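You operate a simulated robot arm through the tools that you are given. There is no shell and no other tool.

You run a simulated two-armed robot. Do the job below in one go: nothing can be reset, and whatever is moved stays where it is left.

JOB
Gauge the green probe and send it where its reading says.
Fine: park the height stand, under 4 mm into the worn tub, else into the probe stand; then clear the screen with the pink button.

The check looks at the end state, three seconds after you hand in, the way a careful person would. Anything else that was tipped, shoved, dropped, spilled or broken makes it a failure.

ROBOT AND FRAMES
Two 7-joint arms with fingered hands on one trunk that stands fixed in place. Base frame: the origin is at the foot of the trunk, x ahead of it, y to its left, z up. Units: mm, degrees, N and s.
The left shoulder is at [29, 182, 1343], the right one opposite. With the tool pointing down near the work surface each hand reaches from about 100 to 680 mm from the base axis, measured 20 degrees to its own side. Payload 3.8 kg a hand.
Tool frame (each hand has its own): the origin (TCP) lies between the finger pads and is the grasp point; the fingertips stand 30 mm ahead of it; z points along the fingers, y is the line along which they close. The gripper opens to 104 mm. The gripper's body begins 35 mm behind the TCP. The gripper is a hand of 4 fingers: y runs from the thumb to the fingers, the wrist lies at [-17, -104, -178] in the tool frame, and closing takes about 1.5 s.
Orientation is told as [roll, pitch, yaw] about the base's x, y, z axes, in that order, counted from this pose: with the fingers straight down and the wrist toward the robot, the tool's x, y and z point along [0, 1, 0], [1, 0, 0] and [0, 0, -1] of the base frame.

CONTROLS
- The arms move only by the tool arm_command. It takes "left_series", "right_series" or both (then of equal length, played together; a hand with none holds still); each is a list that holds one entry, the list of rows, each a list of 6 numbers: the turn, a rotation vector about the tool's x, y, z in degrees, then the shift along the tool's x, y, z in mm. In form: [[[ax, ay, az, dx, dy, dz], ...]]. A call has 1 to 20 rows; each row is the pose to reach, as a shift and turn from the pose commanded when the call began, along the tool's axes at that moment. "left_hand" and "right_hand" are, for a hand that has rows, the opening, from 0 (shut) to 1 (fully open), set as the call begins (left out, the last holds). A row lasts 0.2 s, in which the tool goes at most 50 mm and 8.6 degrees; a call with a longer step from one row to the next is refused whole, and so is a gripper value outside its range. Where a pose cannot be reached the arm comes as near as it can. A force on the tool above 90 N (or 10 N above the force at the start of the call, whichever is more), or a blocked arm, ends the call early, and 0.2 s more pass. The fingers move at their own pace (about 72 mm/s each) and stop on an object; they squeeze with about 22 N. The grip force told is the motor's: it shows also when the fingers shut on nothing. Time passes only in rows, and 0.2 s behind the last, so rows that repeat a pose let the fingers close. It gives the time, the measured TCP pose, the force on the tool (base axes), the opening and the grip force at its end, in the units of the frame above (readings bear some noise), with the torque about the TCP (base axes, N m) and any sound that the robot's microphone picked up.
- Cameras (640 x 400 px; columns grow to the right, rows downward): "scene" is now at [90.4, -34.8, 1495.7]; the picture's right is [-0.47, -0.88, 0.00], its down [-0.69, 0.37, -0.62] and it looks along [0.55, -0.29, -0.78] (base axes); focal length 357 px, centre (320, 200). "left" rides on the left gripper at [-66, -90, -126] in its tool frame; the picture's right is [-0.78, -0.30, 0.56], its down [0.57, -0.70, 0.42] and it looks along [0.26, 0.65, 0.71] (tool axes); focal length 275 px, centre (320, 200). "right" rides on the right gripper at [66, -90, -126] in its tool frame; the picture's right is [-0.78, 0.30, -0.56], its down [-0.57, -0.70, 0.42] and it looks along [-0.27, 0.65, 0.71] (tool axes); focal length 275 px, centre (320, 200). There is no depth. A picture from a camera that has moved, and an enlarged one, comes with that camera's place and axes in the base frame and with its lens.
- get_image(camera): a new picture of that camera. It takes no simulated time.
- lift_body(by): slides the trunk up (or, below 0, down) by that many mm; the arms and the scene camera ride with it, the base frame stays. It gives what a move gives, with no picture.
- finger_targets(index, middle, ring, thumb_bend, thumb_turn, hand): sets how far each is bent, from 0 (flat) to 1 (curled in); at 0.3 the hand is open as for a grip, at 0.7 the pads meet at the TCP. One left out holds its place. A second passes; each finger stops where it meets its share of the squeeze, and holds until it gets a number again. A gripper value or a shape takes the hand back. It gives what a move gives, with no picture; readings hold the bend of each and the force on the fingers (four entries, about 0 where the hand has none), thumb and palm. thumb_turn goes from beside the hand (0) to across from the fingers (1), as for a grip.
- set_grasp(shape, hand): the hand has 4 fingers and takes this shape, open, in about a second: jaw (thumb against the fingers, like two jaws); tri (thumb and two fingers); tip (a fingertip pinch); poke (one finger out to press); point (the index stretched); flat (the hand flat); cup (the hand cupped); fist (a fist). The gripper value then closes the fingers along that shape, each until it touches; the sizes above hold for jaw. It gives what a move gives, with no picture.
- pan_tilt(pan, tilt): turns the head with the scene camera to pan (to the left, within 86 degrees either way) and tilt (down, from -29 to 69), counted from straight ahead of the robot. It gives what a move gives.
- close_up(camera, box): a new picture of the part [left, top, right, bottom] of that camera's present view, enlarged. It takes no simulated time.
- close_job(): hands the job in; it is judged then, once.

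Places have to be worked out from the pictures, the camera data and where the tool is seen. Open the grippers and draw the arms clear of the work before you hand the job in, unless the task says otherwise.

The tools are called as a command line: name --argument value ..., lists and objects as JSON in quotes. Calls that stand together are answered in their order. arm_command: Moves the arms, as the interface text tells. Its arguments: {"type":"object","properties":{"left_series":{"type":"array"},"left_hand":{"type":"number"},"right_series":{"type":"array"},"right_hand":{"type":"number"}},"required":[]} The other tools are called the same way: lift_body (by) slides the trunk up or down; set_grasp (shape, hand) gives the hand a shape; finger_targets (index, middle, ring, thumb_bend, thumb_turn, hand) moves the fingers one by one; pan_tilt (pan, tilt) turns the head that bears the scene camera; get_image (camera) takes a picture; close_up (camera, box) takes an enlarged picture of a part of a camera's view; close_job () hands the job in.

At the start:

```text
time_s: 0.0
left_eef_pos: [386.2, 42.8, 1067.1]
left_orientation: [15.0, -1.9, 4.1]
left_contact_force: [-0.8, 0.5, -0.1]
left_wrist_torque: [0.0, -0.04, 0.02]
left_width: 104.0
left_grasp_force: 0.0
left_shape: jaw
left_bend: [0.3, 0.3, 0.3, 0.3, 0.97]
left_finger forces: [0.0, 0.0, 0.1, 0.0, 0.0, 0.1]
right_eef_pos: [300.2, -437.0, 1145.0]
right_orientation: [-0.1, -0.1, 0.0]
right_contact_force: [-0.4, 0.7, 0.4]
right_wrist_torque: [-0.01, -0.01, 0.02]
right_width: 103.8
right_grasp_force: 0.0
right_shape: jaw
right_bend: [0.3, 0.3, 0.3, 0.3, 0.97]
right_finger forces: [0.1, 0.0, 0.1, 0.0, 0.0, 0.0]
trunk travel left (down, up): [-494.0, 262.0]
head pan, tilt: [-27.9, 51.4]
```

scene: 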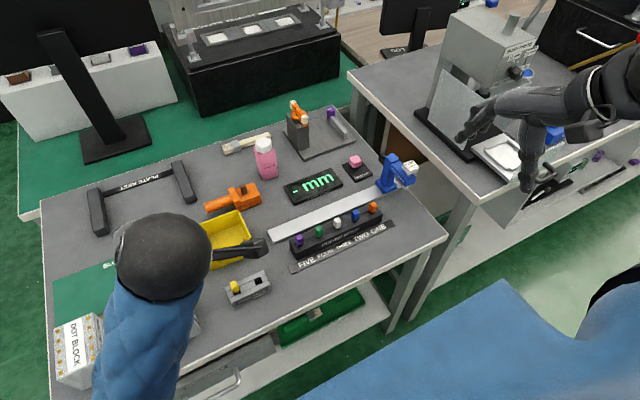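
right: 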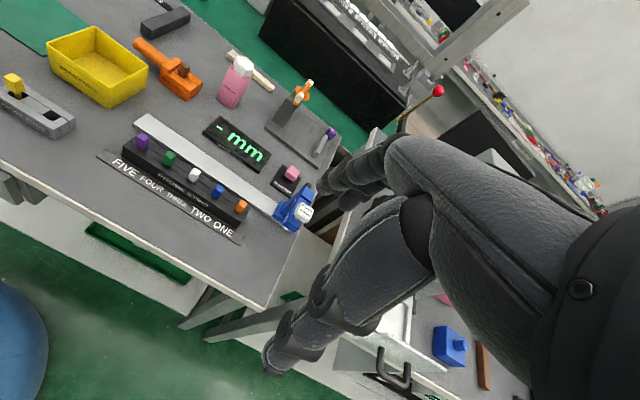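
left: 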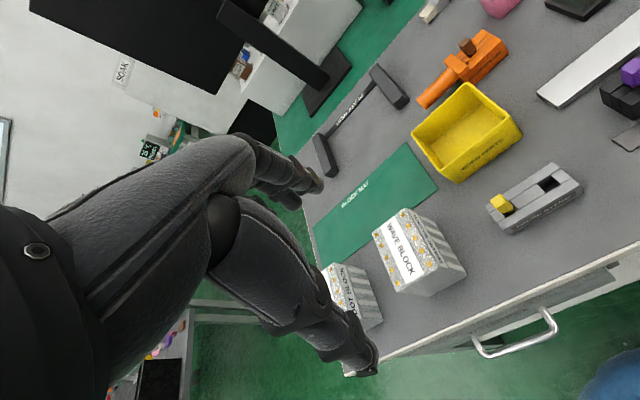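

The overview shows a bench with a probe stand (five coloured probes?), a gauge display reading "- mm", a pink button, a yellow tub and other tools. I'll take enlarged views to read labels before moving anything.

close_up --camera "scene" --box '[260, 90, 440, 200]'

close_up --camera "scene" --box '[260, 180, 440, 290]'

close_up --camera "right" --box '[80, 60, 340, 260]'

close_up --camera "left" --box '[300, 0, 640, 300]'

```text
3.56 times, centred on (350, 145) of scene
camera zoom: at [90.4, -34.8, 1495.7], right [-0.47, -0.88, 0.0], down [-0.69, 0.37, -0.62], along [0.55, -0.29, -0.78], focal length 1270 px, centre (213, 396)
```

zoom: 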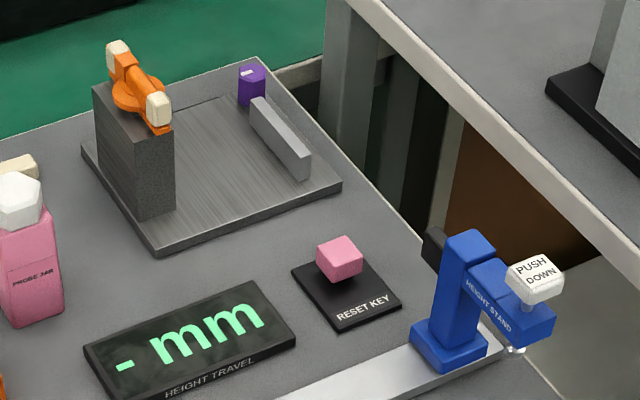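

```text
3.56 times, centred on (350, 235) of scene
camera zoom: at [90.4, -34.8, 1495.7], right [-0.47, -0.88, 0.0], down [-0.69, 0.37, -0.62], along [0.55, -0.29, -0.78], focal length 1270 px, centre (213, 76)
```

zoom: 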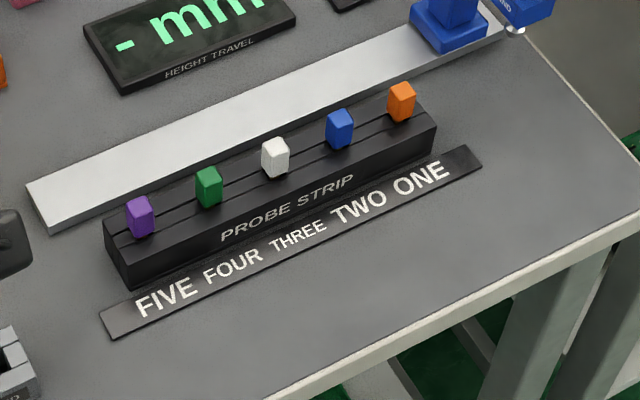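

```text
2.00 times, centred on (210, 160) of right
camera zoom: at [209.9, -371.4, 1269.2], right [0.3, -0.78, 0.56], down [-0.7, -0.57, -0.42], along [0.65, -0.26, -0.71], focal length 551 px, centre (540, 280)
```

zoom: 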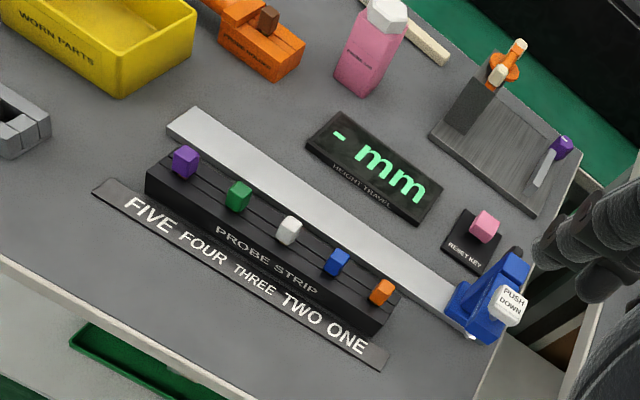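

```text
1.33 times, centred on (470, 150) of left
camera zoom: at [299.5, -58.2, 1168.6], right [-0.23, -0.62, -0.75], down [-0.74, 0.61, -0.29], along [0.64, 0.49, -0.6], focal length 367 px, centre (120, 267)
```

zoom: 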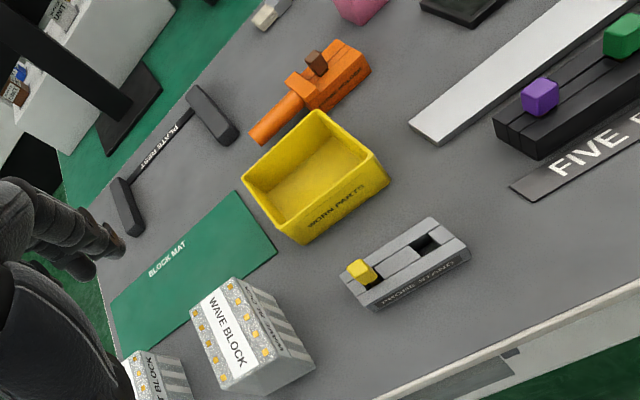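

Labels read so far: PROBE STRIP (FIVE…ONE, green is FOUR), HEIGHT TRAVEL display, RESET KEY (pink), HEIGHT STAND with a PUSH DOWN cap at the far right end of a silver rail, WORN PARTS tub, PROBE STAND with one empty slot. Triangulation puts the green probe at about (500,-247,802) and the cap at about (500,-487,900). I bring the right hand camera closer to study the stand, staying well above it.

arm_command --right_series '[[[0, 0, 0, 0, 30, 35], [0, 0, 0, 0, 60, 70], [0, 0, 0, 0, 80, 100], [0, 0, 0, 0, 80, 100]]]'

get_image --camera "right"

get_image --camera "scene"

```text
time_s: 1.0
left_eef_pos: [387.3, 46.1, 1067.6]
left_orientation: [15.0, -2.1, 4.1]
left_contact_force: [0.2, 1.0, 0.2]
left_wrist_torque: [-0.01, -0.03, -0.02]
left_width: 103.7
left_grasp_force: 0.0
left_shape: jaw
left_bend: [0.3, 0.3, 0.3, 0.3, 0.97]
left_finger forces: [0.0, 0.0, 0.0, 0.0, 0.0, 0.0]
right_eef_pos: [379.2, -436.7, 1044.4]
right_orientation: [-0.2, 0.1, 0.1]
right_contact_force: [-0.3, 0.2, 0.3]
right_wrist_torque: [0.0, 0.0, 0.01]
right_width: 103.6
right_grasp_force: 0.1
right_shape: jaw
right_bend: [0.3, 0.3, 0.3, 0.3, 0.97]
right_finger forces: [0.1, 0.0, 0.0, 0.0, 0.0, 0.0]
trunk travel left (down, up): [-494.0, 262.0]
head pan, tilt: [-27.9, 51.4]
```

```text
taken
camera right: at [289.6, -370.3, 1168.6], right [0.3, -0.77, 0.56], down [-0.7, -0.57, -0.42], along [0.65, -0.26, -0.71], focal length 275 px, centre (320, 200)
```

right: 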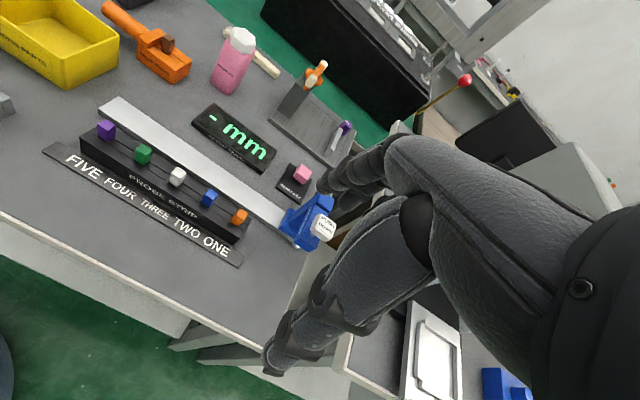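

```text
taken
camera scene: at [89.9, -34.2, 1495.8], right [-0.47, -0.88, 0.0], down [-0.69, 0.37, -0.62], along [0.55, -0.29, -0.78], focal length 357 px, centre (320, 200)
```

scene: 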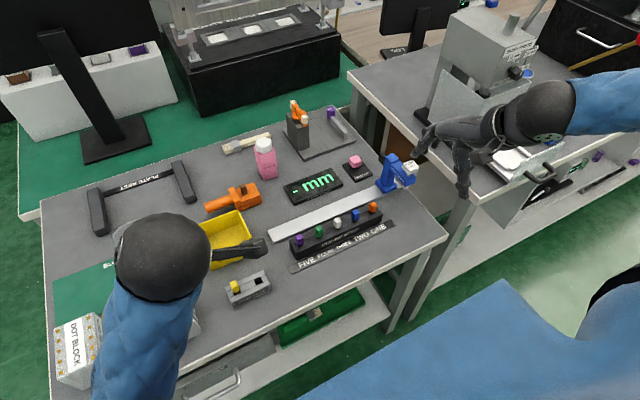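

The stand is visible now; I enlarge it to see the column, the arm, the back piece and the rail end.

close_up --camera "right" --box '[250, 150, 350, 260]'

close_up --camera "right" --box '[40, 80, 260, 270]'

close_up --camera "scene" --box '[340, 140, 440, 210]'

close_up --camera "scene" --box '[190, 200, 310, 310]'

```text
3.64 times, centred on (300, 205) of right
camera zoom: at [289.6, -370.3, 1168.6], right [0.3, -0.77, 0.56], down [-0.7, -0.57, -0.42], along [0.65, -0.26, -0.71], focal length 1001 px, centre (393, 182)
```

zoom: 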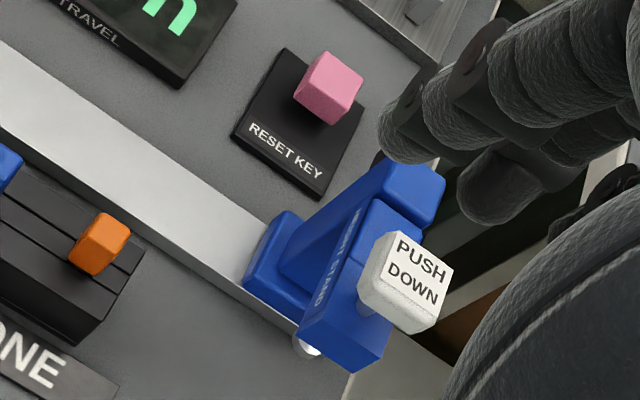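

```text
2.11 times, centred on (150, 175) of right
camera zoom: at [289.6, -370.3, 1168.6], right [0.3, -0.77, 0.56], down [-0.7, -0.57, -0.42], along [0.65, -0.26, -0.71], focal length 580 px, centre (678, 253)
```

zoom: 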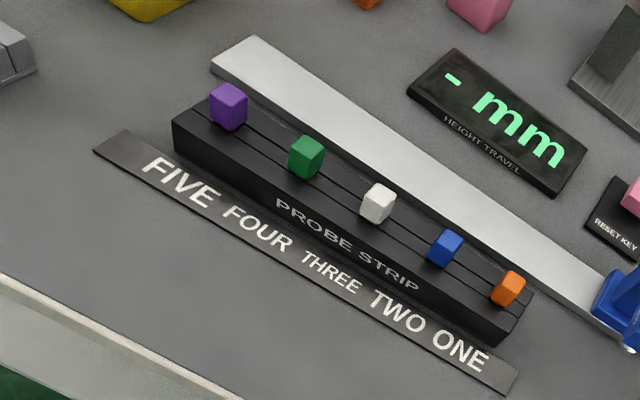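

```text
5.71 times, centred on (390, 175) of scene
camera zoom: at [89.9, -34.2, 1495.8], right [-0.47, -0.88, 0.0], down [-0.69, 0.37, -0.62], along [0.55, -0.29, -0.78], focal length 2042 px, centre (-80, 343)
```

zoom: 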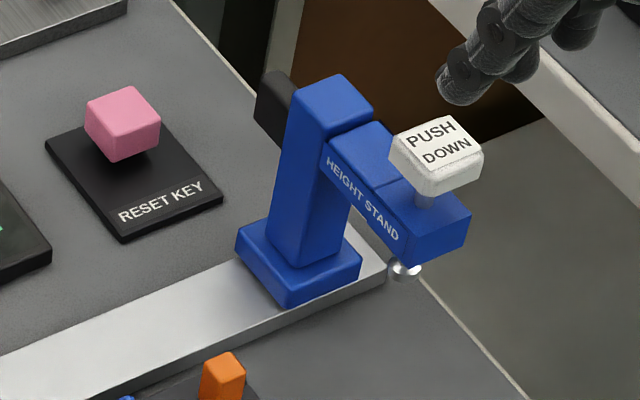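

```text
3.64 times, centred on (250, 255) of scene
camera zoom: at [89.9, -34.2, 1495.8], right [-0.47, -0.88, 0.0], down [-0.69, 0.37, -0.62], along [0.55, -0.29, -0.78], focal length 1299 px, centre (574, 0)
```

zoom: 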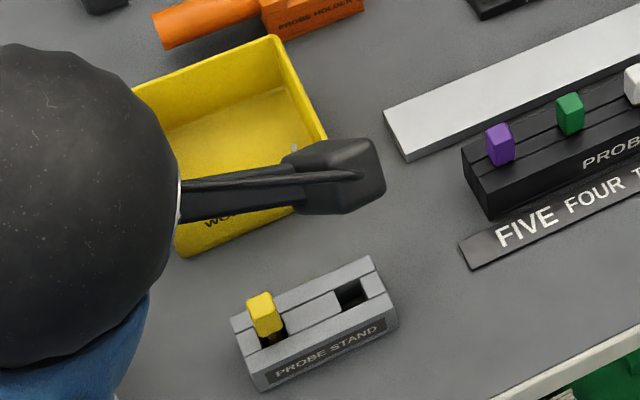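

The stand's geometry is clear: base block on the rail, ~22 mm tower with top near (568,-489,869), arm toward me ending with the cap (496,-485,910) and a ball tip at z≈820 over the probe line. I'll turn the right hand by yaw −90° so it closes along the rail direction, and stage it high above the tower.

arm_command --right_series '[[[0, 0, 7.5, -4, 16, 3], [0, 0, 15, -8, 32, 6], [0, 0, 22.5, -13, 47, 9], [0, 0, 30, -17, 63, 12], [0, 0, 37.5, -21, 79, 15], [0, 0, 45, -26, 95, 18], [0, 0, 52.5, -30, 110, 21], [0, 0, 60, -35, 126, 24], [0, 0, 67.5, -39, 142, 27], [0, 0, 75, -43, 158, 30], [0, 0, 82.5, -48, 173, 32], [0, 0, 90, -52, 187, 34], [0, 0, 90, -52, 187, 34]]]' --right_hand 1.0

get_image --camera "right"

get_image --camera "scene"

```text
time_s: 3.8
left_eef_pos: [385.8, 46.3, 1066.1]
left_orientation: [15.1, -1.9, 4.2]
left_contact_force: [-0.6, 0.4, -0.2]
left_wrist_torque: [0.0, 0.0, -0.01]
left_width: 103.7
left_grasp_force: 0.1
left_shape: jaw
left_bend: [0.3, 0.3, 0.3, 0.3, 0.97]
left_finger forces: [0.1, 0.1, 0.0, 0.1, 0.0, 0.1]
right_eef_pos: [566.4, -489.1, 1010.8]
right_orientation: [0.0, 0.1, -90.0]
right_contact_force: [0.7, 0.7, 0.1]
right_wrist_torque: [0.0, -0.04, 0.06]
right_width: 103.5
right_grasp_force: 0.0
right_shape: jaw
right_bend: [0.3, 0.3, 0.3, 0.3, 0.97]
right_finger forces: [0.0, 0.0, 0.0, 0.1, 0.0, 0.1]
trunk travel left (down, up): [-494.0, 262.0]
head pan, tilt: [-27.9, 51.4]
```

```text
taken
camera right: at [632.8, -399.8, 1134.8], right [-0.78, -0.3, 0.56], down [-0.57, 0.7, -0.42], along [-0.27, -0.65, -0.71], focal length 275 px, centre (320, 200)
```

right: 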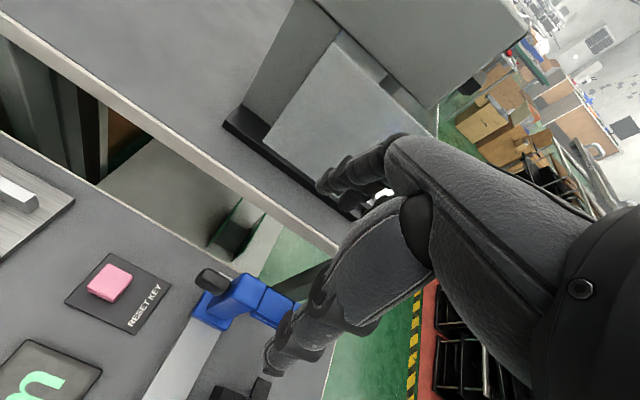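

```text
taken
camera scene: at [89.9, -35.2, 1495.7], right [-0.47, -0.88, 0.0], down [-0.69, 0.37, -0.62], along [0.55, -0.29, -0.78], focal length 357 px, centre (320, 200)
```

scene: 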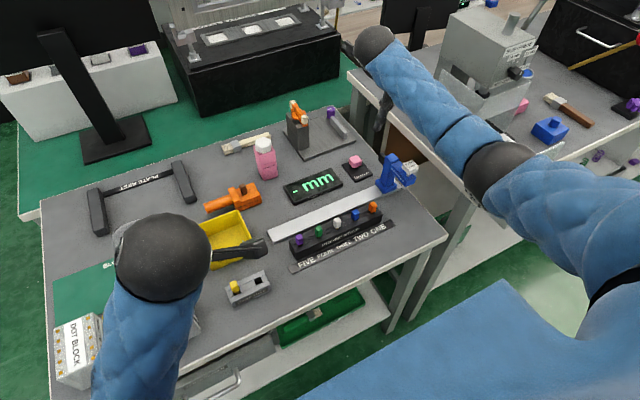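

The hand reached the pose exactly. I enlarge the new view of the stand to refine the tower's position.

close_up --camera "right" --box '[160, 240, 340, 360]'

close_up --camera "scene" --box '[340, 130, 440, 210]'

```text
3.33 times, centred on (250, 300) of right
camera zoom: at [632.8, -399.8, 1134.8], right [-0.78, -0.3, 0.56], down [-0.57, 0.7, -0.42], along [-0.27, -0.65, -0.71], focal length 918 px, centre (553, -133)
```

zoom: 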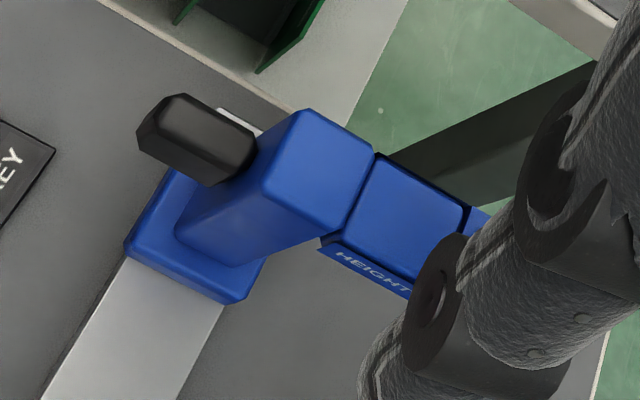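

```text
5.00 times, centred on (390, 170) of scene
camera zoom: at [89.9, -35.2, 1495.7], right [-0.47, -0.88, 0.0], down [-0.69, 0.37, -0.62], along [0.55, -0.29, -0.78], focal length 1786 px, centre (-30, 350)
```

zoom: 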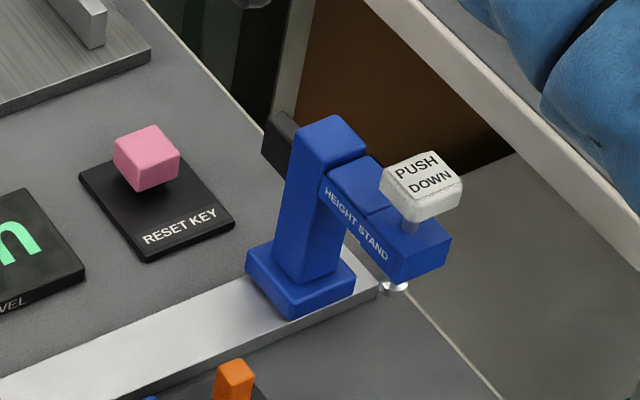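

Tower top centre refined to about (565,-490,871); probes are 50 mm apart with purple at y≈-198, green ≈-248, orange ≈-399, so the stand needs to travel about +241 mm. I lower the open hand to straddle the tower top, keeping the palm above the cap.

arm_command --right_series '[[[0, 0, 0, 1, 0, 27], [0, 0, 0, 2, 0, 54], [0, 0, 0, 3, 0, 81], [0, 0, 0, 3, 0, 106], [0, 0, 0, 3, 0, 120], [0, 0, 0, 3, 0, 129], [0, 0, 0, 3, 0, 129]]]' --right_hand 1.0

get_image --camera "right"

close_up --camera "scene" --box '[340, 100, 480, 210]'

```text
time_s: 5.4
left_eef_pos: [386.3, 46.0, 1066.6]
left_orientation: [15.1, -1.9, 4.2]
left_contact_force: [-0.2, -0.3, -0.2]
left_wrist_torque: [0.0, 0.01, -0.01]
left_width: 103.9
left_grasp_force: 0.1
left_shape: jaw
left_bend: [0.3, 0.3, 0.3, 0.3, 0.97]
left_finger forces: [0.0, 0.1, 0.1, 0.1, 0.0, 0.0]
right_eef_pos: [569.4, -489.7, 881.2]
right_orientation: [0.0, -0.1, -89.9]
right_contact_force: [-1.1, -0.6, -0.1]
right_wrist_torque: [0.02, 0.03, 0.04]
right_width: 103.7
right_grasp_force: 0.1
right_shape: jaw
right_bend: [0.3, 0.3, 0.3, 0.3, 0.97]
right_finger forces: [0.0, 0.0, 0.0, 0.0, 0.0, 0.0]
trunk travel left (down, up): [-494.0, 262.0]
head pan, tilt: [-27.9, 51.4]
```

```text
taken
camera right: at [635.9, -399.1, 1006.3], right [-0.78, -0.3, 0.56], down [-0.57, 0.7, -0.42], along [-0.26, -0.65, -0.71], focal length 275 px, centre (320, 200)
```

right: 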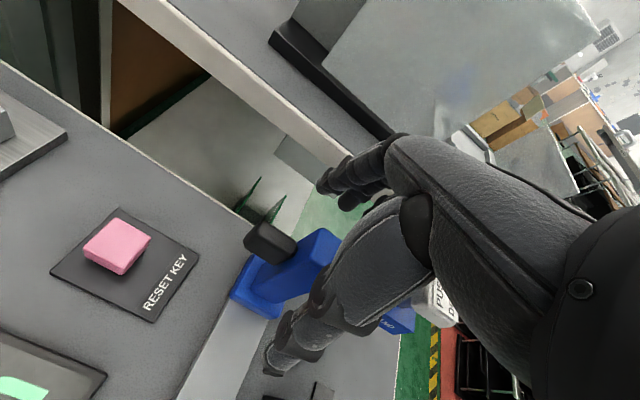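

```text
3.64 times, centred on (410, 155) of scene
camera zoom: at [90.4, -34.7, 1495.7], right [-0.47, -0.88, 0.0], down [-0.69, 0.37, -0.62], along [0.55, -0.29, -0.78], focal length 1299 px, centre (-7, 364)
```

zoom: 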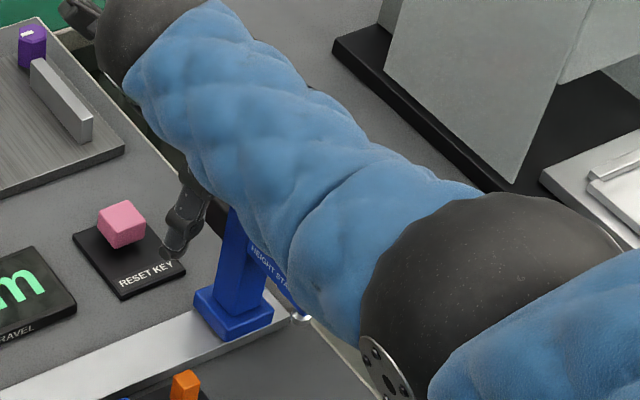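

The thumb is on the +y side and the fingers on the −y side of the tower, with no contact. I close the hand gently in place on the tower.

arm_command --right_series '[[[0, 0, 0, 0, 0, 0], [0, 0, 0, 0, 0, 0], [0, 0, 0, 0, 0, 0], [0, 0, 0, 0, 0, 0], [0, 0, 0, 0, 0, 0], [0, 0, 0, 0, 0, 0], [0, 0, 0, 0, 0, 0], [0, 0, 0, 0, 0, 0]]]' --right_hand 0.0

get_image --camera "right"

close_up --camera "scene" --box '[340, 100, 480, 210]'

```text
time_s: 7.2
left_eef_pos: [388.1, 46.8, 1067.6]
left_orientation: [15.1, -2.0, 4.2]
left_contact_force: [-0.5, 0.3, -0.2]
left_wrist_torque: [0.01, 0.03, 0.0]
left_width: 103.9
left_grasp_force: 0.0
left_shape: jaw
left_bend: [0.3, 0.3, 0.3, 0.3, 0.97]
left_finger forces: [0.1, 0.1, 0.1, 0.0, 0.0, 0.0]
right_eef_pos: [569.3, -488.4, 882.2]
right_orientation: [-0.1, 0.0, -89.9]
right_contact_force: [-0.1, -0.7, -1.0]
right_wrist_torque: [-0.03, 0.01, 0.07]
right_width: 23.6
right_grasp_force: 22.1
right_shape: jaw
right_bend: [0.73, 0.57, 0.55, 0.74, 1.0]
right_finger forces: [11.1, 5.8, 2.7, 0.0, 19.1, 0.0]
trunk travel left (down, up): [-494.0, 262.0]
head pan, tilt: [-27.9, 51.4]
```

```text
taken
camera right: at [636.0, -399.1, 1006.1], right [-0.78, -0.3, 0.56], down [-0.57, 0.7, -0.42], along [-0.26, -0.65, -0.71], focal length 275 px, centre (320, 200)
```

right: 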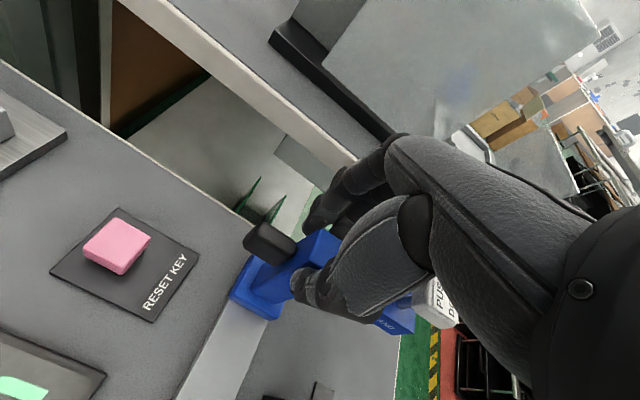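

```text
3.64 times, centred on (410, 155) of scene
camera zoom: at [90.6, -34.9, 1495.7], right [-0.47, -0.88, 0.0], down [-0.69, 0.37, -0.62], along [0.55, -0.29, -0.78], focal length 1299 px, centre (-7, 364)
```

zoom: 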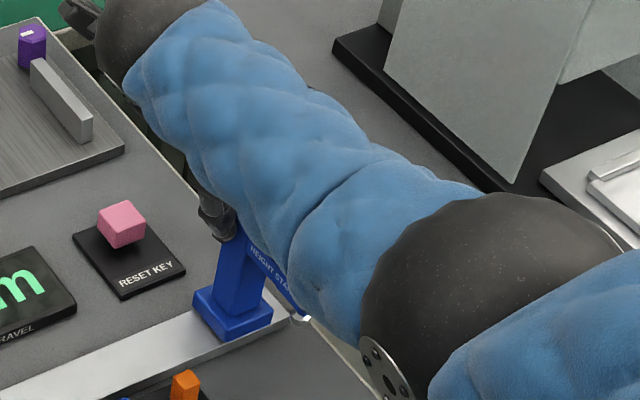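

The hand holds the tower (width 23.6 mm, 22 N) and the stand has not moved. I slide it a short test of 30 mm along +y to feel the resistance.

arm_command --right_series '[[[0, 0, 0, 0, -6, 0], [0, 0, 0, 0, -12, 0], [0, 0, 0, 0, -18, 0], [0, 0, 0, 0, -24, 0], [0, 0, 0, 0, -30, 0], [0, 0, 0, 0, -30, 0]]]'

close_up --camera "scene" --box '[340, 100, 480, 210]'

```text
time_s: 8.6
left_eef_pos: [387.3, 45.0, 1066.8]
left_orientation: [15.1, -2.0, 4.1]
left_contact_force: [0.2, -0.4, -0.6]
left_wrist_torque: [0.0, 0.03, 0.01]
left_width: 104.1
left_grasp_force: 0.0
left_shape: jaw
left_bend: [0.3, 0.3, 0.3, 0.3, 0.97]
left_finger forces: [0.0, 0.0, 0.0, 0.0, 0.0, 0.1]
right_eef_pos: [570.7, -457.9, 880.6]
right_orientation: [0.0, 0.0, -89.9]
right_contact_force: [0.3, -0.7, 0.5]
right_wrist_torque: [-0.05, 0.0, 0.05]
right_width: 23.5
right_grasp_force: 22.5
right_shape: jaw
right_bend: [0.73, 0.57, 0.55, 0.74, 1.0]
right_finger forces: [11.8, 6.1, 3.0, 0.1, 20.2, 0.1]
trunk travel left (down, up): [-494.0, 262.0]
head pan, tilt: [-27.9, 51.4]
```

```text
3.64 times, centred on (410, 155) of scene
camera zoom: at [90.4, -34.7, 1495.7], right [-0.47, -0.88, 0.0], down [-0.69, 0.37, -0.62], along [0.55, -0.29, -0.78], focal length 1299 px, centre (-7, 364)
```

zoom: 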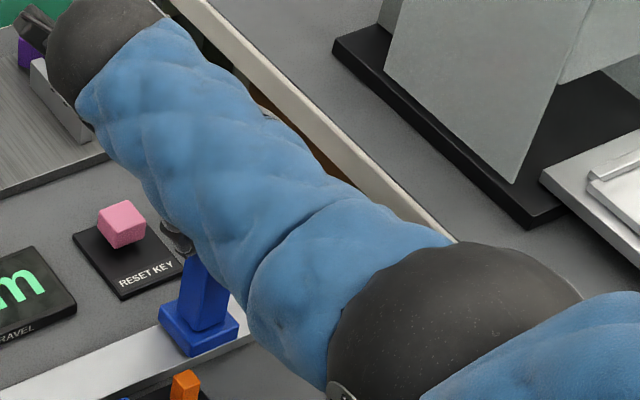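

The stand slides freely with the hand (moved 30 mm, negligible force). I continue another 200 mm at a gentle pace, then check alignment against the green probe.

arm_command --right_series '[[[0, 0, 0, 0, -8, 0], [0, 0, 0, 0, -20, 0], [0, 0, 0, 0, -33, 0], [0, 0, 0, 0, -46, 0], [0, 0, 0, 0, -59, 0], [0, 0, 0, 0, -72, 0], [0, 0, 0, 0, -85, 0], [0, 0, 0, 0, -98, 0], [0, 0, 0, 0, -111, 0], [0, 0, 0, 0, -124, 0], [0, 0, 0, 0, -137, 0], [0, 0, 0, 0, -150, 0], [0, 0, 0, 0, -163, 0], [0, 0, 0, 0, -176, 0], [0, 0, 0, 0, -187, 0], [0, 0, 0, 0, -195, 0], [0, 0, 0, 0, -200, 0], [0, 0, 0, 0, -200, 0]]]'

get_image --camera "scene"

get_image --camera "right"

get_image --camera "left"

```text
time_s: 12.4
left_eef_pos: [387.0, 45.4, 1066.3]
left_orientation: [15.1, -2.0, 4.2]
left_contact_force: [0.5, 0.4, 0.1]
left_wrist_torque: [-0.04, 0.01, 0.0]
left_width: 103.9
left_grasp_force: 0.0
left_shape: jaw
left_bend: [0.3, 0.3, 0.3, 0.3, 0.97]
left_finger forces: [0.0, 0.0, 0.0, 0.1, 0.1, 0.1]
right_eef_pos: [570.3, -257.1, 880.7]
right_orientation: [0.0, 0.0, -89.8]
right_contact_force: [3.0, 0.1, 0.5]
right_wrist_torque: [0.0, -0.06, 0.11]
right_width: 23.5
right_grasp_force: 21.9
right_shape: jaw
right_bend: [0.73, 0.57, 0.55, 0.74, 1.0]
right_finger forces: [11.6, 5.9, 2.8, 0.0, 20.7, 0.1]
trunk travel left (down, up): [-494.0, 262.0]
head pan, tilt: [-27.9, 51.4]
```

```text
taken
camera scene: at [90.7, -34.5, 1495.7], right [-0.47, -0.88, 0.0], down [-0.69, 0.37, -0.62], along [0.55, -0.29, -0.78], focal length 357 px, centre (320, 200)
```

scene: 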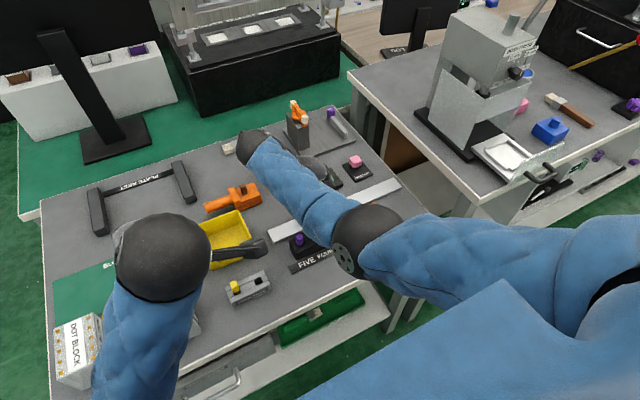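

```text
taken
camera right: at [635.5, -168.1, 1006.0], right [-0.78, -0.3, 0.56], down [-0.57, 0.7, -0.42], along [-0.26, -0.65, -0.71], focal length 275 px, centre (320, 200)
```

right: 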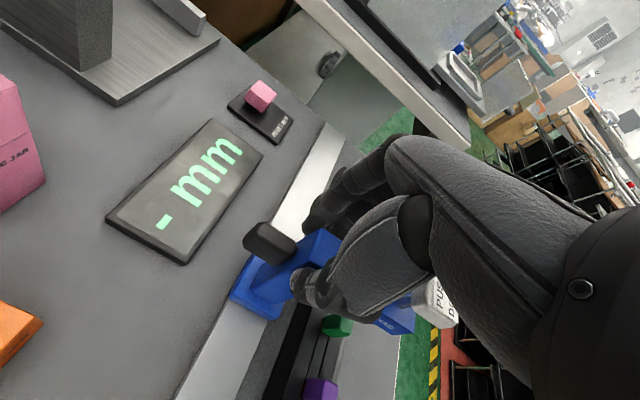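

```text
taken
camera left: at [300.1, -57.1, 1167.5], right [-0.23, -0.62, -0.75], down [-0.74, 0.61, -0.29], along [0.64, 0.49, -0.6], focal length 275 px, centre (320, 200)
```

left: 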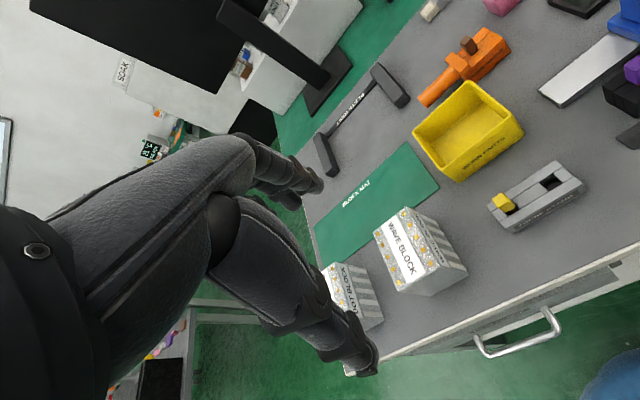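

The stand is at about y=-259.5; I move the last 11.5 mm to bring the tip over the green probe (y≈-248), then release the tower.

arm_command --right_series '[[[0, 0, 0, 0, -4, 0], [0, 0, 0, 0, -8, 0], [0, 0, 0, 0, -11.5, 0], [0, 0, 0, 0, -11.5, 0]]]'

close_up --camera "right" --box '[220, 200, 460, 400]'

```text
time_s: 13.4
left_eef_pos: [386.8, 47.0, 1067.1]
left_orientation: [15.1, -2.0, 4.2]
left_contact_force: [-0.1, -0.1, -0.4]
left_wrist_torque: [-0.02, -0.01, 0.01]
left_width: 104.1
left_grasp_force: 0.0
left_shape: jaw
left_bend: [0.3, 0.3, 0.3, 0.3, 0.97]
left_finger forces: [0.0, 0.0, 0.0, 0.0, 0.0, 0.0]
right_eef_pos: [569.3, -246.7, 880.9]
right_orientation: [0.0, -0.1, -90.0]
right_contact_force: [4.0, -3.7, 1.0]
right_wrist_torque: [-0.08, -0.06, 0.12]
right_width: 22.9
right_grasp_force: 22.1
right_shape: jaw
right_bend: [0.73, 0.57, 0.55, 0.74, 1.0]
right_finger forces: [12.4, 6.6, 3.6, 0.1, 19.6, 0.1]
trunk travel left (down, up): [-494.0, 262.0]
head pan, tilt: [-27.9, 51.4]
```

```text
2.00 times, centred on (340, 300) of right
camera zoom: at [635.6, -158.0, 1005.9], right [-0.78, -0.3, 0.56], down [-0.57, 0.7, -0.42], along [-0.27, -0.65, -0.71], focal length 551 px, centre (280, 0)
```

zoom: 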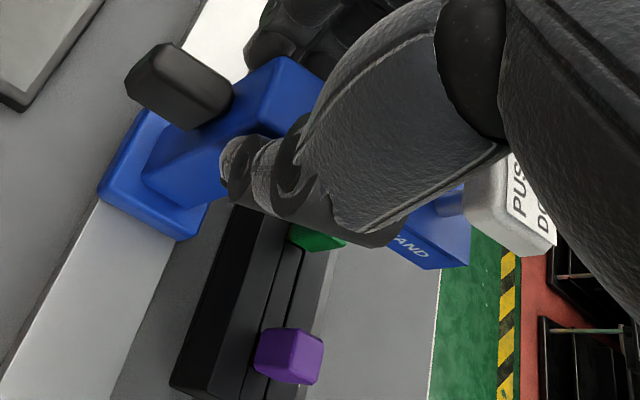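

Position holds with small forces. I open the hand, then raise it straight up so I can look at the tip over the probe.

arm_command --right_series '[[[0, 0, 0, 0, 0, 0], [0, 0, 0, 0, 0, 0], [0, 0, 0, 0, 0, 0], [0, 0, 0, 0, 0, 0], [0, 0, 0, 0, 0, 0], [0, 0, 0, 0, 0, 0], [0, 0, 0, 0, 0, 0]]]' --right_hand 1.0

arm_command --right_series '[[[0, 0, 0, 0, 0, -10], [0, 0, 0, 0, 0, -30], [0, 0, 0, 0, 0, -60], [0, 0, 0, 0, 0, -95], [0, 0, 0, 0, 0, -130], [0, 0, 0, 0, 0, -150], [0, 0, 0, 0, 0, -150]]]'

get_image --camera "right"

get_image --camera "scene"

```text
time_s: 15.0
left_eef_pos: [387.9, 46.2, 1066.5]
left_orientation: [15.2, -1.9, 4.2]
left_contact_force: [-0.3, -0.1, -0.2]
left_wrist_torque: [-0.01, 0.0, 0.01]
left_width: 103.6
left_grasp_force: 0.1
left_shape: jaw
left_bend: [0.3, 0.3, 0.3, 0.3, 0.97]
left_finger forces: [0.0, 0.0, 0.1, 0.0, 0.1, 0.1]
right_eef_pos: [570.1, -246.2, 880.9]
right_orientation: [0.0, 0.0, -89.9]
right_contact_force: [0.4, -1.0, -0.8]
right_wrist_torque: [0.01, -0.01, 0.03]
right_width: 103.7
right_grasp_force: 0.1
right_shape: jaw
right_bend: [0.3, 0.3, 0.3, 0.3, 0.97]
right_finger forces: [0.0, 0.0, 0.0, 0.0, 0.1, 0.0]
trunk travel left (down, up): [-494.0, 262.0]
head pan, tilt: [-27.9, 51.4]
```

```text
time_s: 16.6
left_eef_pos: [387.1, 45.4, 1066.6]
left_orientation: [15.1, -2.0, 4.2]
left_contact_force: [-0.5, -0.2, -0.1]
left_wrist_torque: [0.0, 0.01, 0.02]
left_width: 103.8
left_grasp_force: 0.0
left_shape: jaw
left_bend: [0.3, 0.3, 0.3, 0.3, 0.97]
left_finger forces: [0.0, 0.0, 0.0, 0.0, 0.1, 0.1]
right_eef_pos: [569.1, -246.7, 1031.0]
right_orientation: [-0.1, 0.1, -89.9]
right_contact_force: [0.5, -0.5, -0.7]
right_wrist_torque: [0.01, -0.03, -0.01]
right_width: 103.8
right_grasp_force: 0.1
right_shape: jaw
right_bend: [0.3, 0.3, 0.3, 0.3, 0.97]
right_finger forces: [0.0, 0.0, 0.0, 0.1, 0.1, 0.0]
trunk travel left (down, up): [-494.0, 262.0]
head pan, tilt: [-27.9, 51.4]
```

```text
taken
camera right: at [635.4, -157.7, 1156.1], right [-0.77, -0.3, 0.56], down [-0.57, 0.7, -0.42], along [-0.27, -0.65, -0.71], focal length 275 px, centre (320, 200)
```

right: 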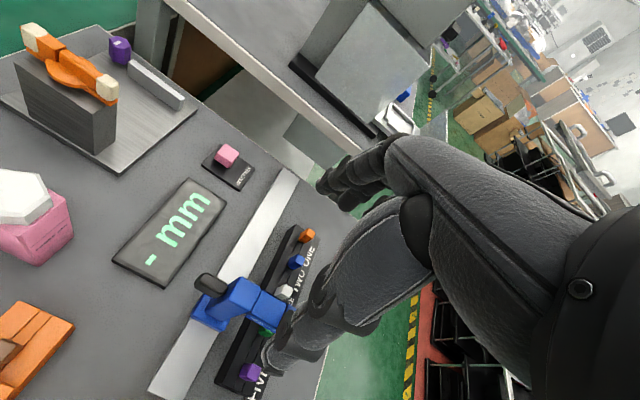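

```text
taken
camera scene: at [90.5, -34.7, 1495.7], right [-0.47, -0.88, 0.0], down [-0.69, 0.37, -0.62], along [0.55, -0.29, -0.78], focal length 357 px, centre (320, 200)
```

scene: 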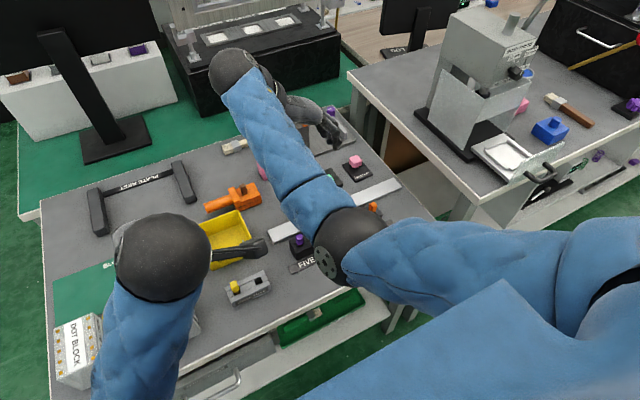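

The forearm hides the tip from the head camera. I swing the right hand back to the side with yaw 0, staying high, to check the tip over the green probe from both cameras.

arm_command --right_series '[[[0, 0, -7.5, -15, 16, 0], [0, 0, -15, -30, 32, 0], [0, 0, -22.5, -45, 48, 0], [0, 0, -30, -60, 64, 0], [0, 0, -37.5, -75, 80, 0], [0, 0, -45, -90, 96, 0], [0, 0, -52.5, -105, 112, 0], [0, 0, -60, -120, 128, 0], [0, 0, -67.5, -135, 144, 0], [0, 0, -75, -150, 160, 0], [0, 0, -82.5, -165, 176, 0], [0, 0, -90, -180, 190, 0], [0, 0, -90, -180, 190, 0]]]'

get_image --camera "right"

get_image --camera "scene"

```text
time_s: 19.4
left_eef_pos: [387.2, 46.7, 1066.8]
left_orientation: [15.0, -2.1, 4.2]
left_contact_force: [0.1, -0.5, 0.3]
left_wrist_torque: [-0.02, 0.04, 0.03]
left_width: 103.9
left_grasp_force: 0.1
left_shape: jaw
left_bend: [0.3, 0.3, 0.3, 0.3, 0.97]
left_finger forces: [0.0, 0.0, 0.0, 0.0, 0.0, 0.1]
right_eef_pos: [390.0, -437.5, 1031.3]
right_orientation: [-0.1, -0.1, 0.2]
right_contact_force: [0.3, 0.2, 0.1]
right_wrist_torque: [0.01, 0.0, 0.01]
right_width: 103.5
right_grasp_force: 0.0
right_shape: jaw
right_bend: [0.3, 0.3, 0.3, 0.3, 0.97]
right_finger forces: [0.0, 0.1, 0.1, 0.0, 0.1, 0.0]
trunk travel left (down, up): [-494.0, 262.0]
head pan, tilt: [-27.9, 51.4]
```

```text
taken
camera right: at [299.9, -371.7, 1156.3], right [0.3, -0.77, 0.56], down [-0.7, -0.57, -0.42], along [0.65, -0.26, -0.71], focal length 275 px, centre (320, 200)
```

right: 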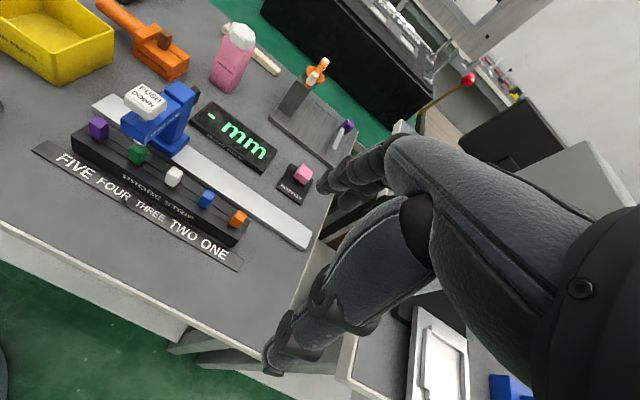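

```text
taken
camera scene: at [90.8, -34.1, 1495.7], right [-0.47, -0.88, 0.0], down [-0.69, 0.36, -0.62], along [0.55, -0.29, -0.78], focal length 357 px, centre (320, 200)
```

scene: 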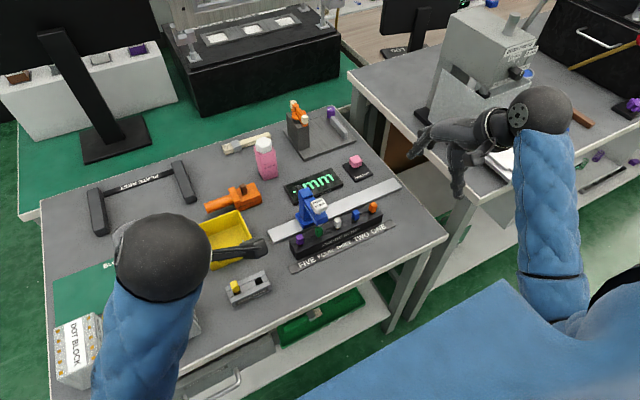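

The stand is now at the green (FOUR) station. I enlarge both views to check whether the ball tip stands over the green probe.

close_up --camera "right" --box '[70, 70, 220, 200]'

close_up --camera "scene" --box '[280, 180, 360, 260]'

close_up --camera "scene" --box '[340, 140, 420, 220]'

```text
3.08 times, centred on (145, 135) of right
camera zoom: at [299.9, -371.7, 1156.3], right [0.3, -0.77, 0.56], down [-0.7, -0.57, -0.42], along [0.65, -0.26, -0.71], focal length 847 px, centre (858, 400)
```

zoom: 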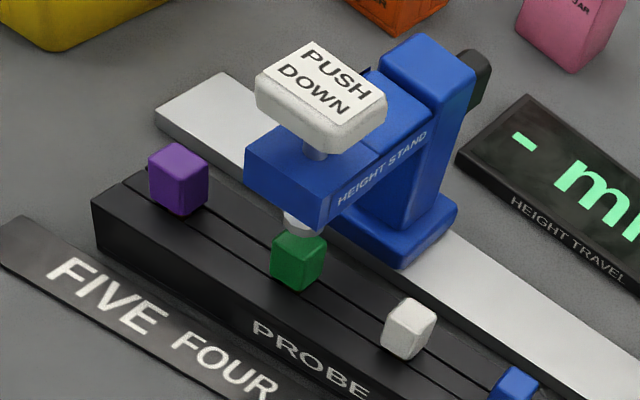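

```text
5.00 times, centred on (320, 220) of scene
camera zoom: at [90.8, -34.1, 1495.7], right [-0.47, -0.88, 0.0], down [-0.69, 0.36, -0.62], along [0.55, -0.29, -0.78], focal length 1786 px, centre (320, 100)
```

zoom: 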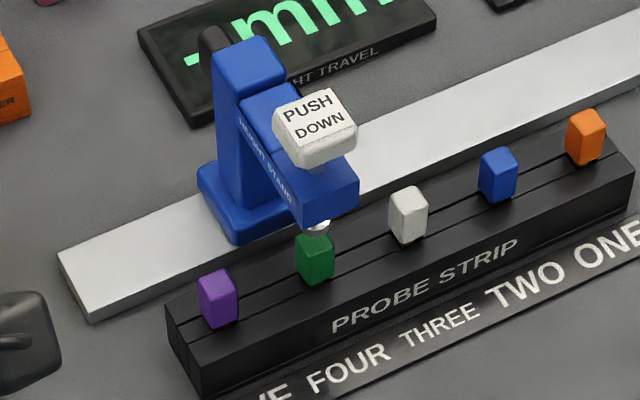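

```text
5.00 times, centred on (380, 180) of scene
camera zoom: at [90.8, -34.1, 1495.7], right [-0.47, -0.88, 0.0], down [-0.69, 0.36, -0.62], along [0.55, -0.29, -0.78], focal length 1786 px, centre (20, 300)
```

zoom: 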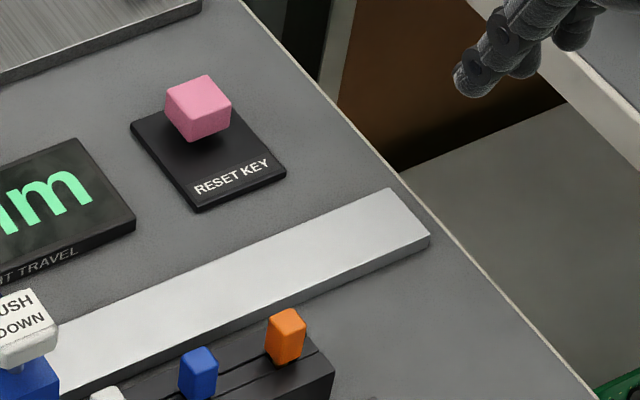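

Triangulating again, ball tip ≈(499.5,-248.8,823) and green probe top ≈(502,-248.4,807): aligned within about a millimetre along the rail. Next I close the right hand and stage its fingertips above the PUSH DOWN cap (≈(497,-247,910)).

arm_command --right_series '[[[0, 0, 0, 19, 11, 5], [0, 0, 0, 38, 21, 10], [0, 0, 0, 57, 32, 15], [0, 0, 0, 76, 43, 20], [0, 0, 0, 95, 54, 25], [0, 0, 0, 114, 64, 30], [0, 0, 0, 133, 75, 35], [0, 0, 0, 152, 86, 40], [0, 0, 0, 171, 97, 45], [0, 0, 0, 190, 107, 50], [0, 0, 0, 190, 107, 50]]]' --right_hand 0.0

get_image --camera "right"

get_image --camera "scene"

```text
time_s: 21.8
left_eef_pos: [386.6, 45.9, 1068.0]
left_orientation: [15.0, -2.0, 4.2]
left_contact_force: [0.4, 0.1, 0.3]
left_wrist_torque: [-0.01, -0.05, 0.0]
left_width: 103.9
left_grasp_force: 0.0
left_shape: jaw
left_bend: [0.3, 0.3, 0.3, 0.3, 0.97]
left_finger forces: [0.0, 0.0, 0.1, 0.0, 0.1, 0.0]
right_eef_pos: [496.6, -246.8, 982.2]
right_orientation: [0.1, 0.0, 0.1]
right_contact_force: [1.0, 0.3, -0.3]
right_wrist_torque: [-0.03, -0.04, -0.04]
right_width: 0.0
right_grasp_force: 22.3
right_shape: jaw
right_bend: [0.7, 0.7, 0.7, 0.48, 1.0]
right_finger forces: [0.0, 0.0, 0.0, 0.0, 0.1, 0.1]
trunk travel left (down, up): [-494.0, 262.0]
head pan, tilt: [-27.9, 51.4]
```

```text
taken
camera right: at [406.7, -181.4, 1107.1], right [0.3, -0.78, 0.56], down [-0.7, -0.57, -0.42], along [0.65, -0.26, -0.71], focal length 275 px, centre (320, 200)
```

right: 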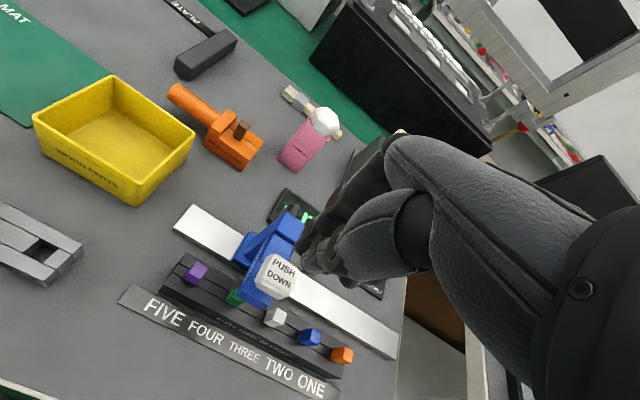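

```text
taken
camera scene: at [90.2, -35.1, 1495.7], right [-0.47, -0.88, 0.0], down [-0.69, 0.37, -0.62], along [0.55, -0.29, -0.78], focal length 357 px, centre (320, 200)
```

scene: 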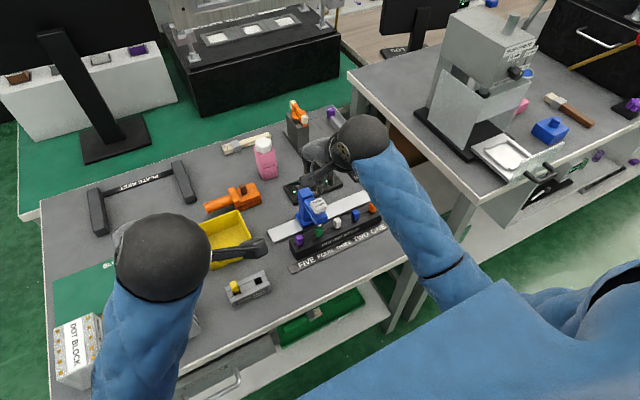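

Hand projection matches: fingertips are right above the cap. I lower to just above the cap, then begin pressing in small steps.

arm_command --right_series '[[[0, 0, 0, 0, 0, 12], [0, 0, 0, 0, 0, 24], [0, 0, 0, 0, 0, 32], [0, 0, 0, 0, 0, 36], [0, 0, 0, 0, 0, 36]]]'

get_image --camera "right"

close_up --camera "scene" --box '[270, 130, 400, 250]'

```text
time_s: 23.0
left_eef_pos: [386.3, 46.9, 1066.2]
left_orientation: [15.1, -2.1, 4.2]
left_contact_force: [0.7, 0.1, 0.1]
left_wrist_torque: [-0.01, 0.0, 0.02]
left_width: 104.1
left_grasp_force: 0.1
left_shape: jaw
left_bend: [0.3, 0.3, 0.3, 0.3, 0.97]
left_finger forces: [0.0, 0.0, 0.1, 0.0, 0.1, 0.0]
right_eef_pos: [496.5, -246.1, 945.1]
right_orientation: [0.0, 0.0, 0.1]
right_contact_force: [-0.6, -0.3, -0.3]
right_wrist_torque: [0.03, 0.03, -0.01]
right_width: 0.0
right_grasp_force: 21.8
right_shape: jaw
right_bend: [0.7, 0.7, 0.7, 0.48, 1.0]
right_finger forces: [0.0, 0.1, 0.0, 0.0, 0.0, 0.1]
trunk travel left (down, up): [-494.0, 262.0]
head pan, tilt: [-27.9, 51.4]
```

```text
taken
camera right: at [406.1, -181.8, 1070.2], right [0.3, -0.78, 0.56], down [-0.7, -0.57, -0.42], along [0.65, -0.26, -0.71], focal length 275 px, centre (320, 200)
```

right: 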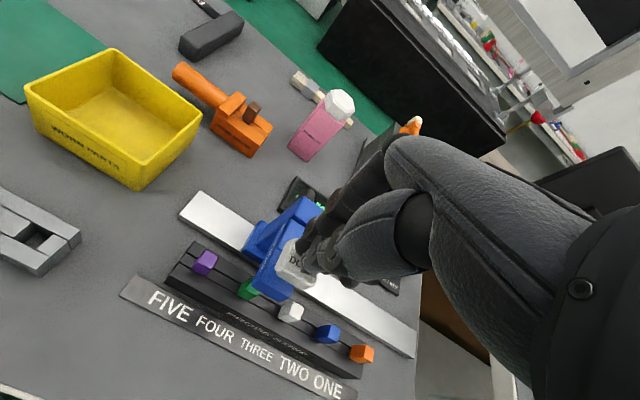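

```text
3.33 times, centred on (335, 190) of scene
camera zoom: at [90.4, -34.7, 1495.7], right [-0.47, -0.88, 0.0], down [-0.69, 0.37, -0.62], along [0.55, -0.29, -0.78], focal length 1191 px, centre (270, 233)
```

zoom: 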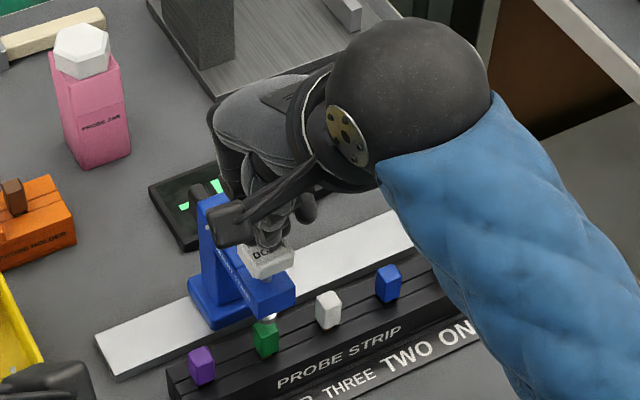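

Fingertips are just above the cap, no contact yet. I press down gradually 14 mm and watch the force.

arm_command --right_series '[[[0, 0, 0, 0, 0, 2], [0, 0, 0, 0, 0, 4], [0, 0, 0, 0, 0, 6], [0, 0, 0, 0, 0, 8], [0, 0, 0, 0, 0, 10], [0, 0, 0, 0, 0, 12], [0, 0, 0, 0, 0, 14], [0, 0, 0, 0, 0, 14]]]'

close_up --camera "scene" --box '[270, 130, 400, 250]'

close_up --camera "right" --box '[160, 150, 420, 350]'

```text
time_s: 24.8
left_eef_pos: [387.4, 46.1, 1067.6]
left_orientation: [15.1, -2.0, 4.2]
left_contact_force: [-0.3, -0.1, 0.6]
left_wrist_torque: [0.01, -0.01, 0.06]
left_width: 104.2
left_grasp_force: 0.0
left_shape: jaw
left_bend: [0.3, 0.3, 0.3, 0.3, 0.97]
left_finger forces: [0.0, 0.0, 0.0, 0.1, 0.0, 0.1]
right_eef_pos: [496.3, -246.5, 932.0]
right_orientation: [0.1, 0.1, 0.1]
right_contact_force: [1.5, -0.1, 2.3]
right_wrist_torque: [-0.07, 0.0, 0.01]
right_width: 0.2
right_grasp_force: 21.9
right_shape: jaw
right_bend: [0.7, 0.7, 0.7, 0.48, 1.0]
right_finger forces: [0.0, 0.0, 0.0, 0.1, 0.0, 0.1]
trunk travel left (down, up): [-494.0, 262.0]
head pan, tilt: [-27.9, 51.4]
```

```text
3.33 times, centred on (335, 190) of scene
camera zoom: at [90.3, -34.6, 1495.7], right [-0.47, -0.88, 0.0], down [-0.69, 0.37, -0.62], along [0.55, -0.29, -0.78], focal length 1191 px, centre (270, 233)
```

zoom: 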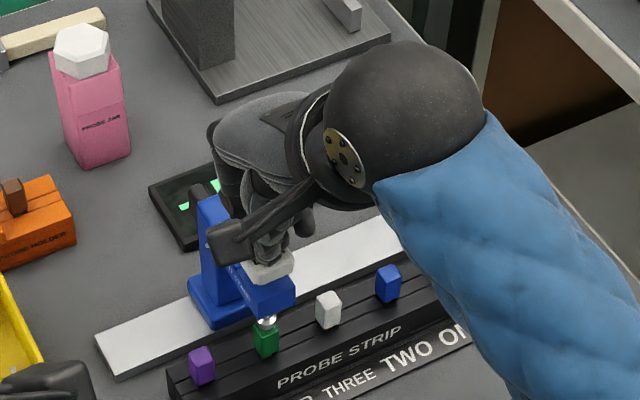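

```text
2.00 times, centred on (290, 250) of right
camera zoom: at [406.5, -181.3, 1056.3], right [0.3, -0.78, 0.56], down [-0.7, -0.57, -0.42], along [0.65, -0.26, -0.71], focal length 551 px, centre (380, 100)
```

zoom: 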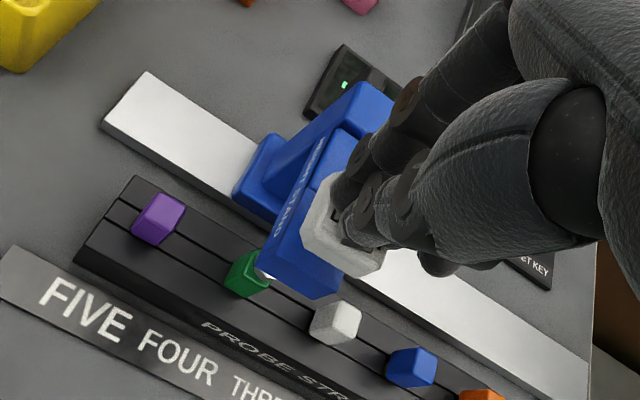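

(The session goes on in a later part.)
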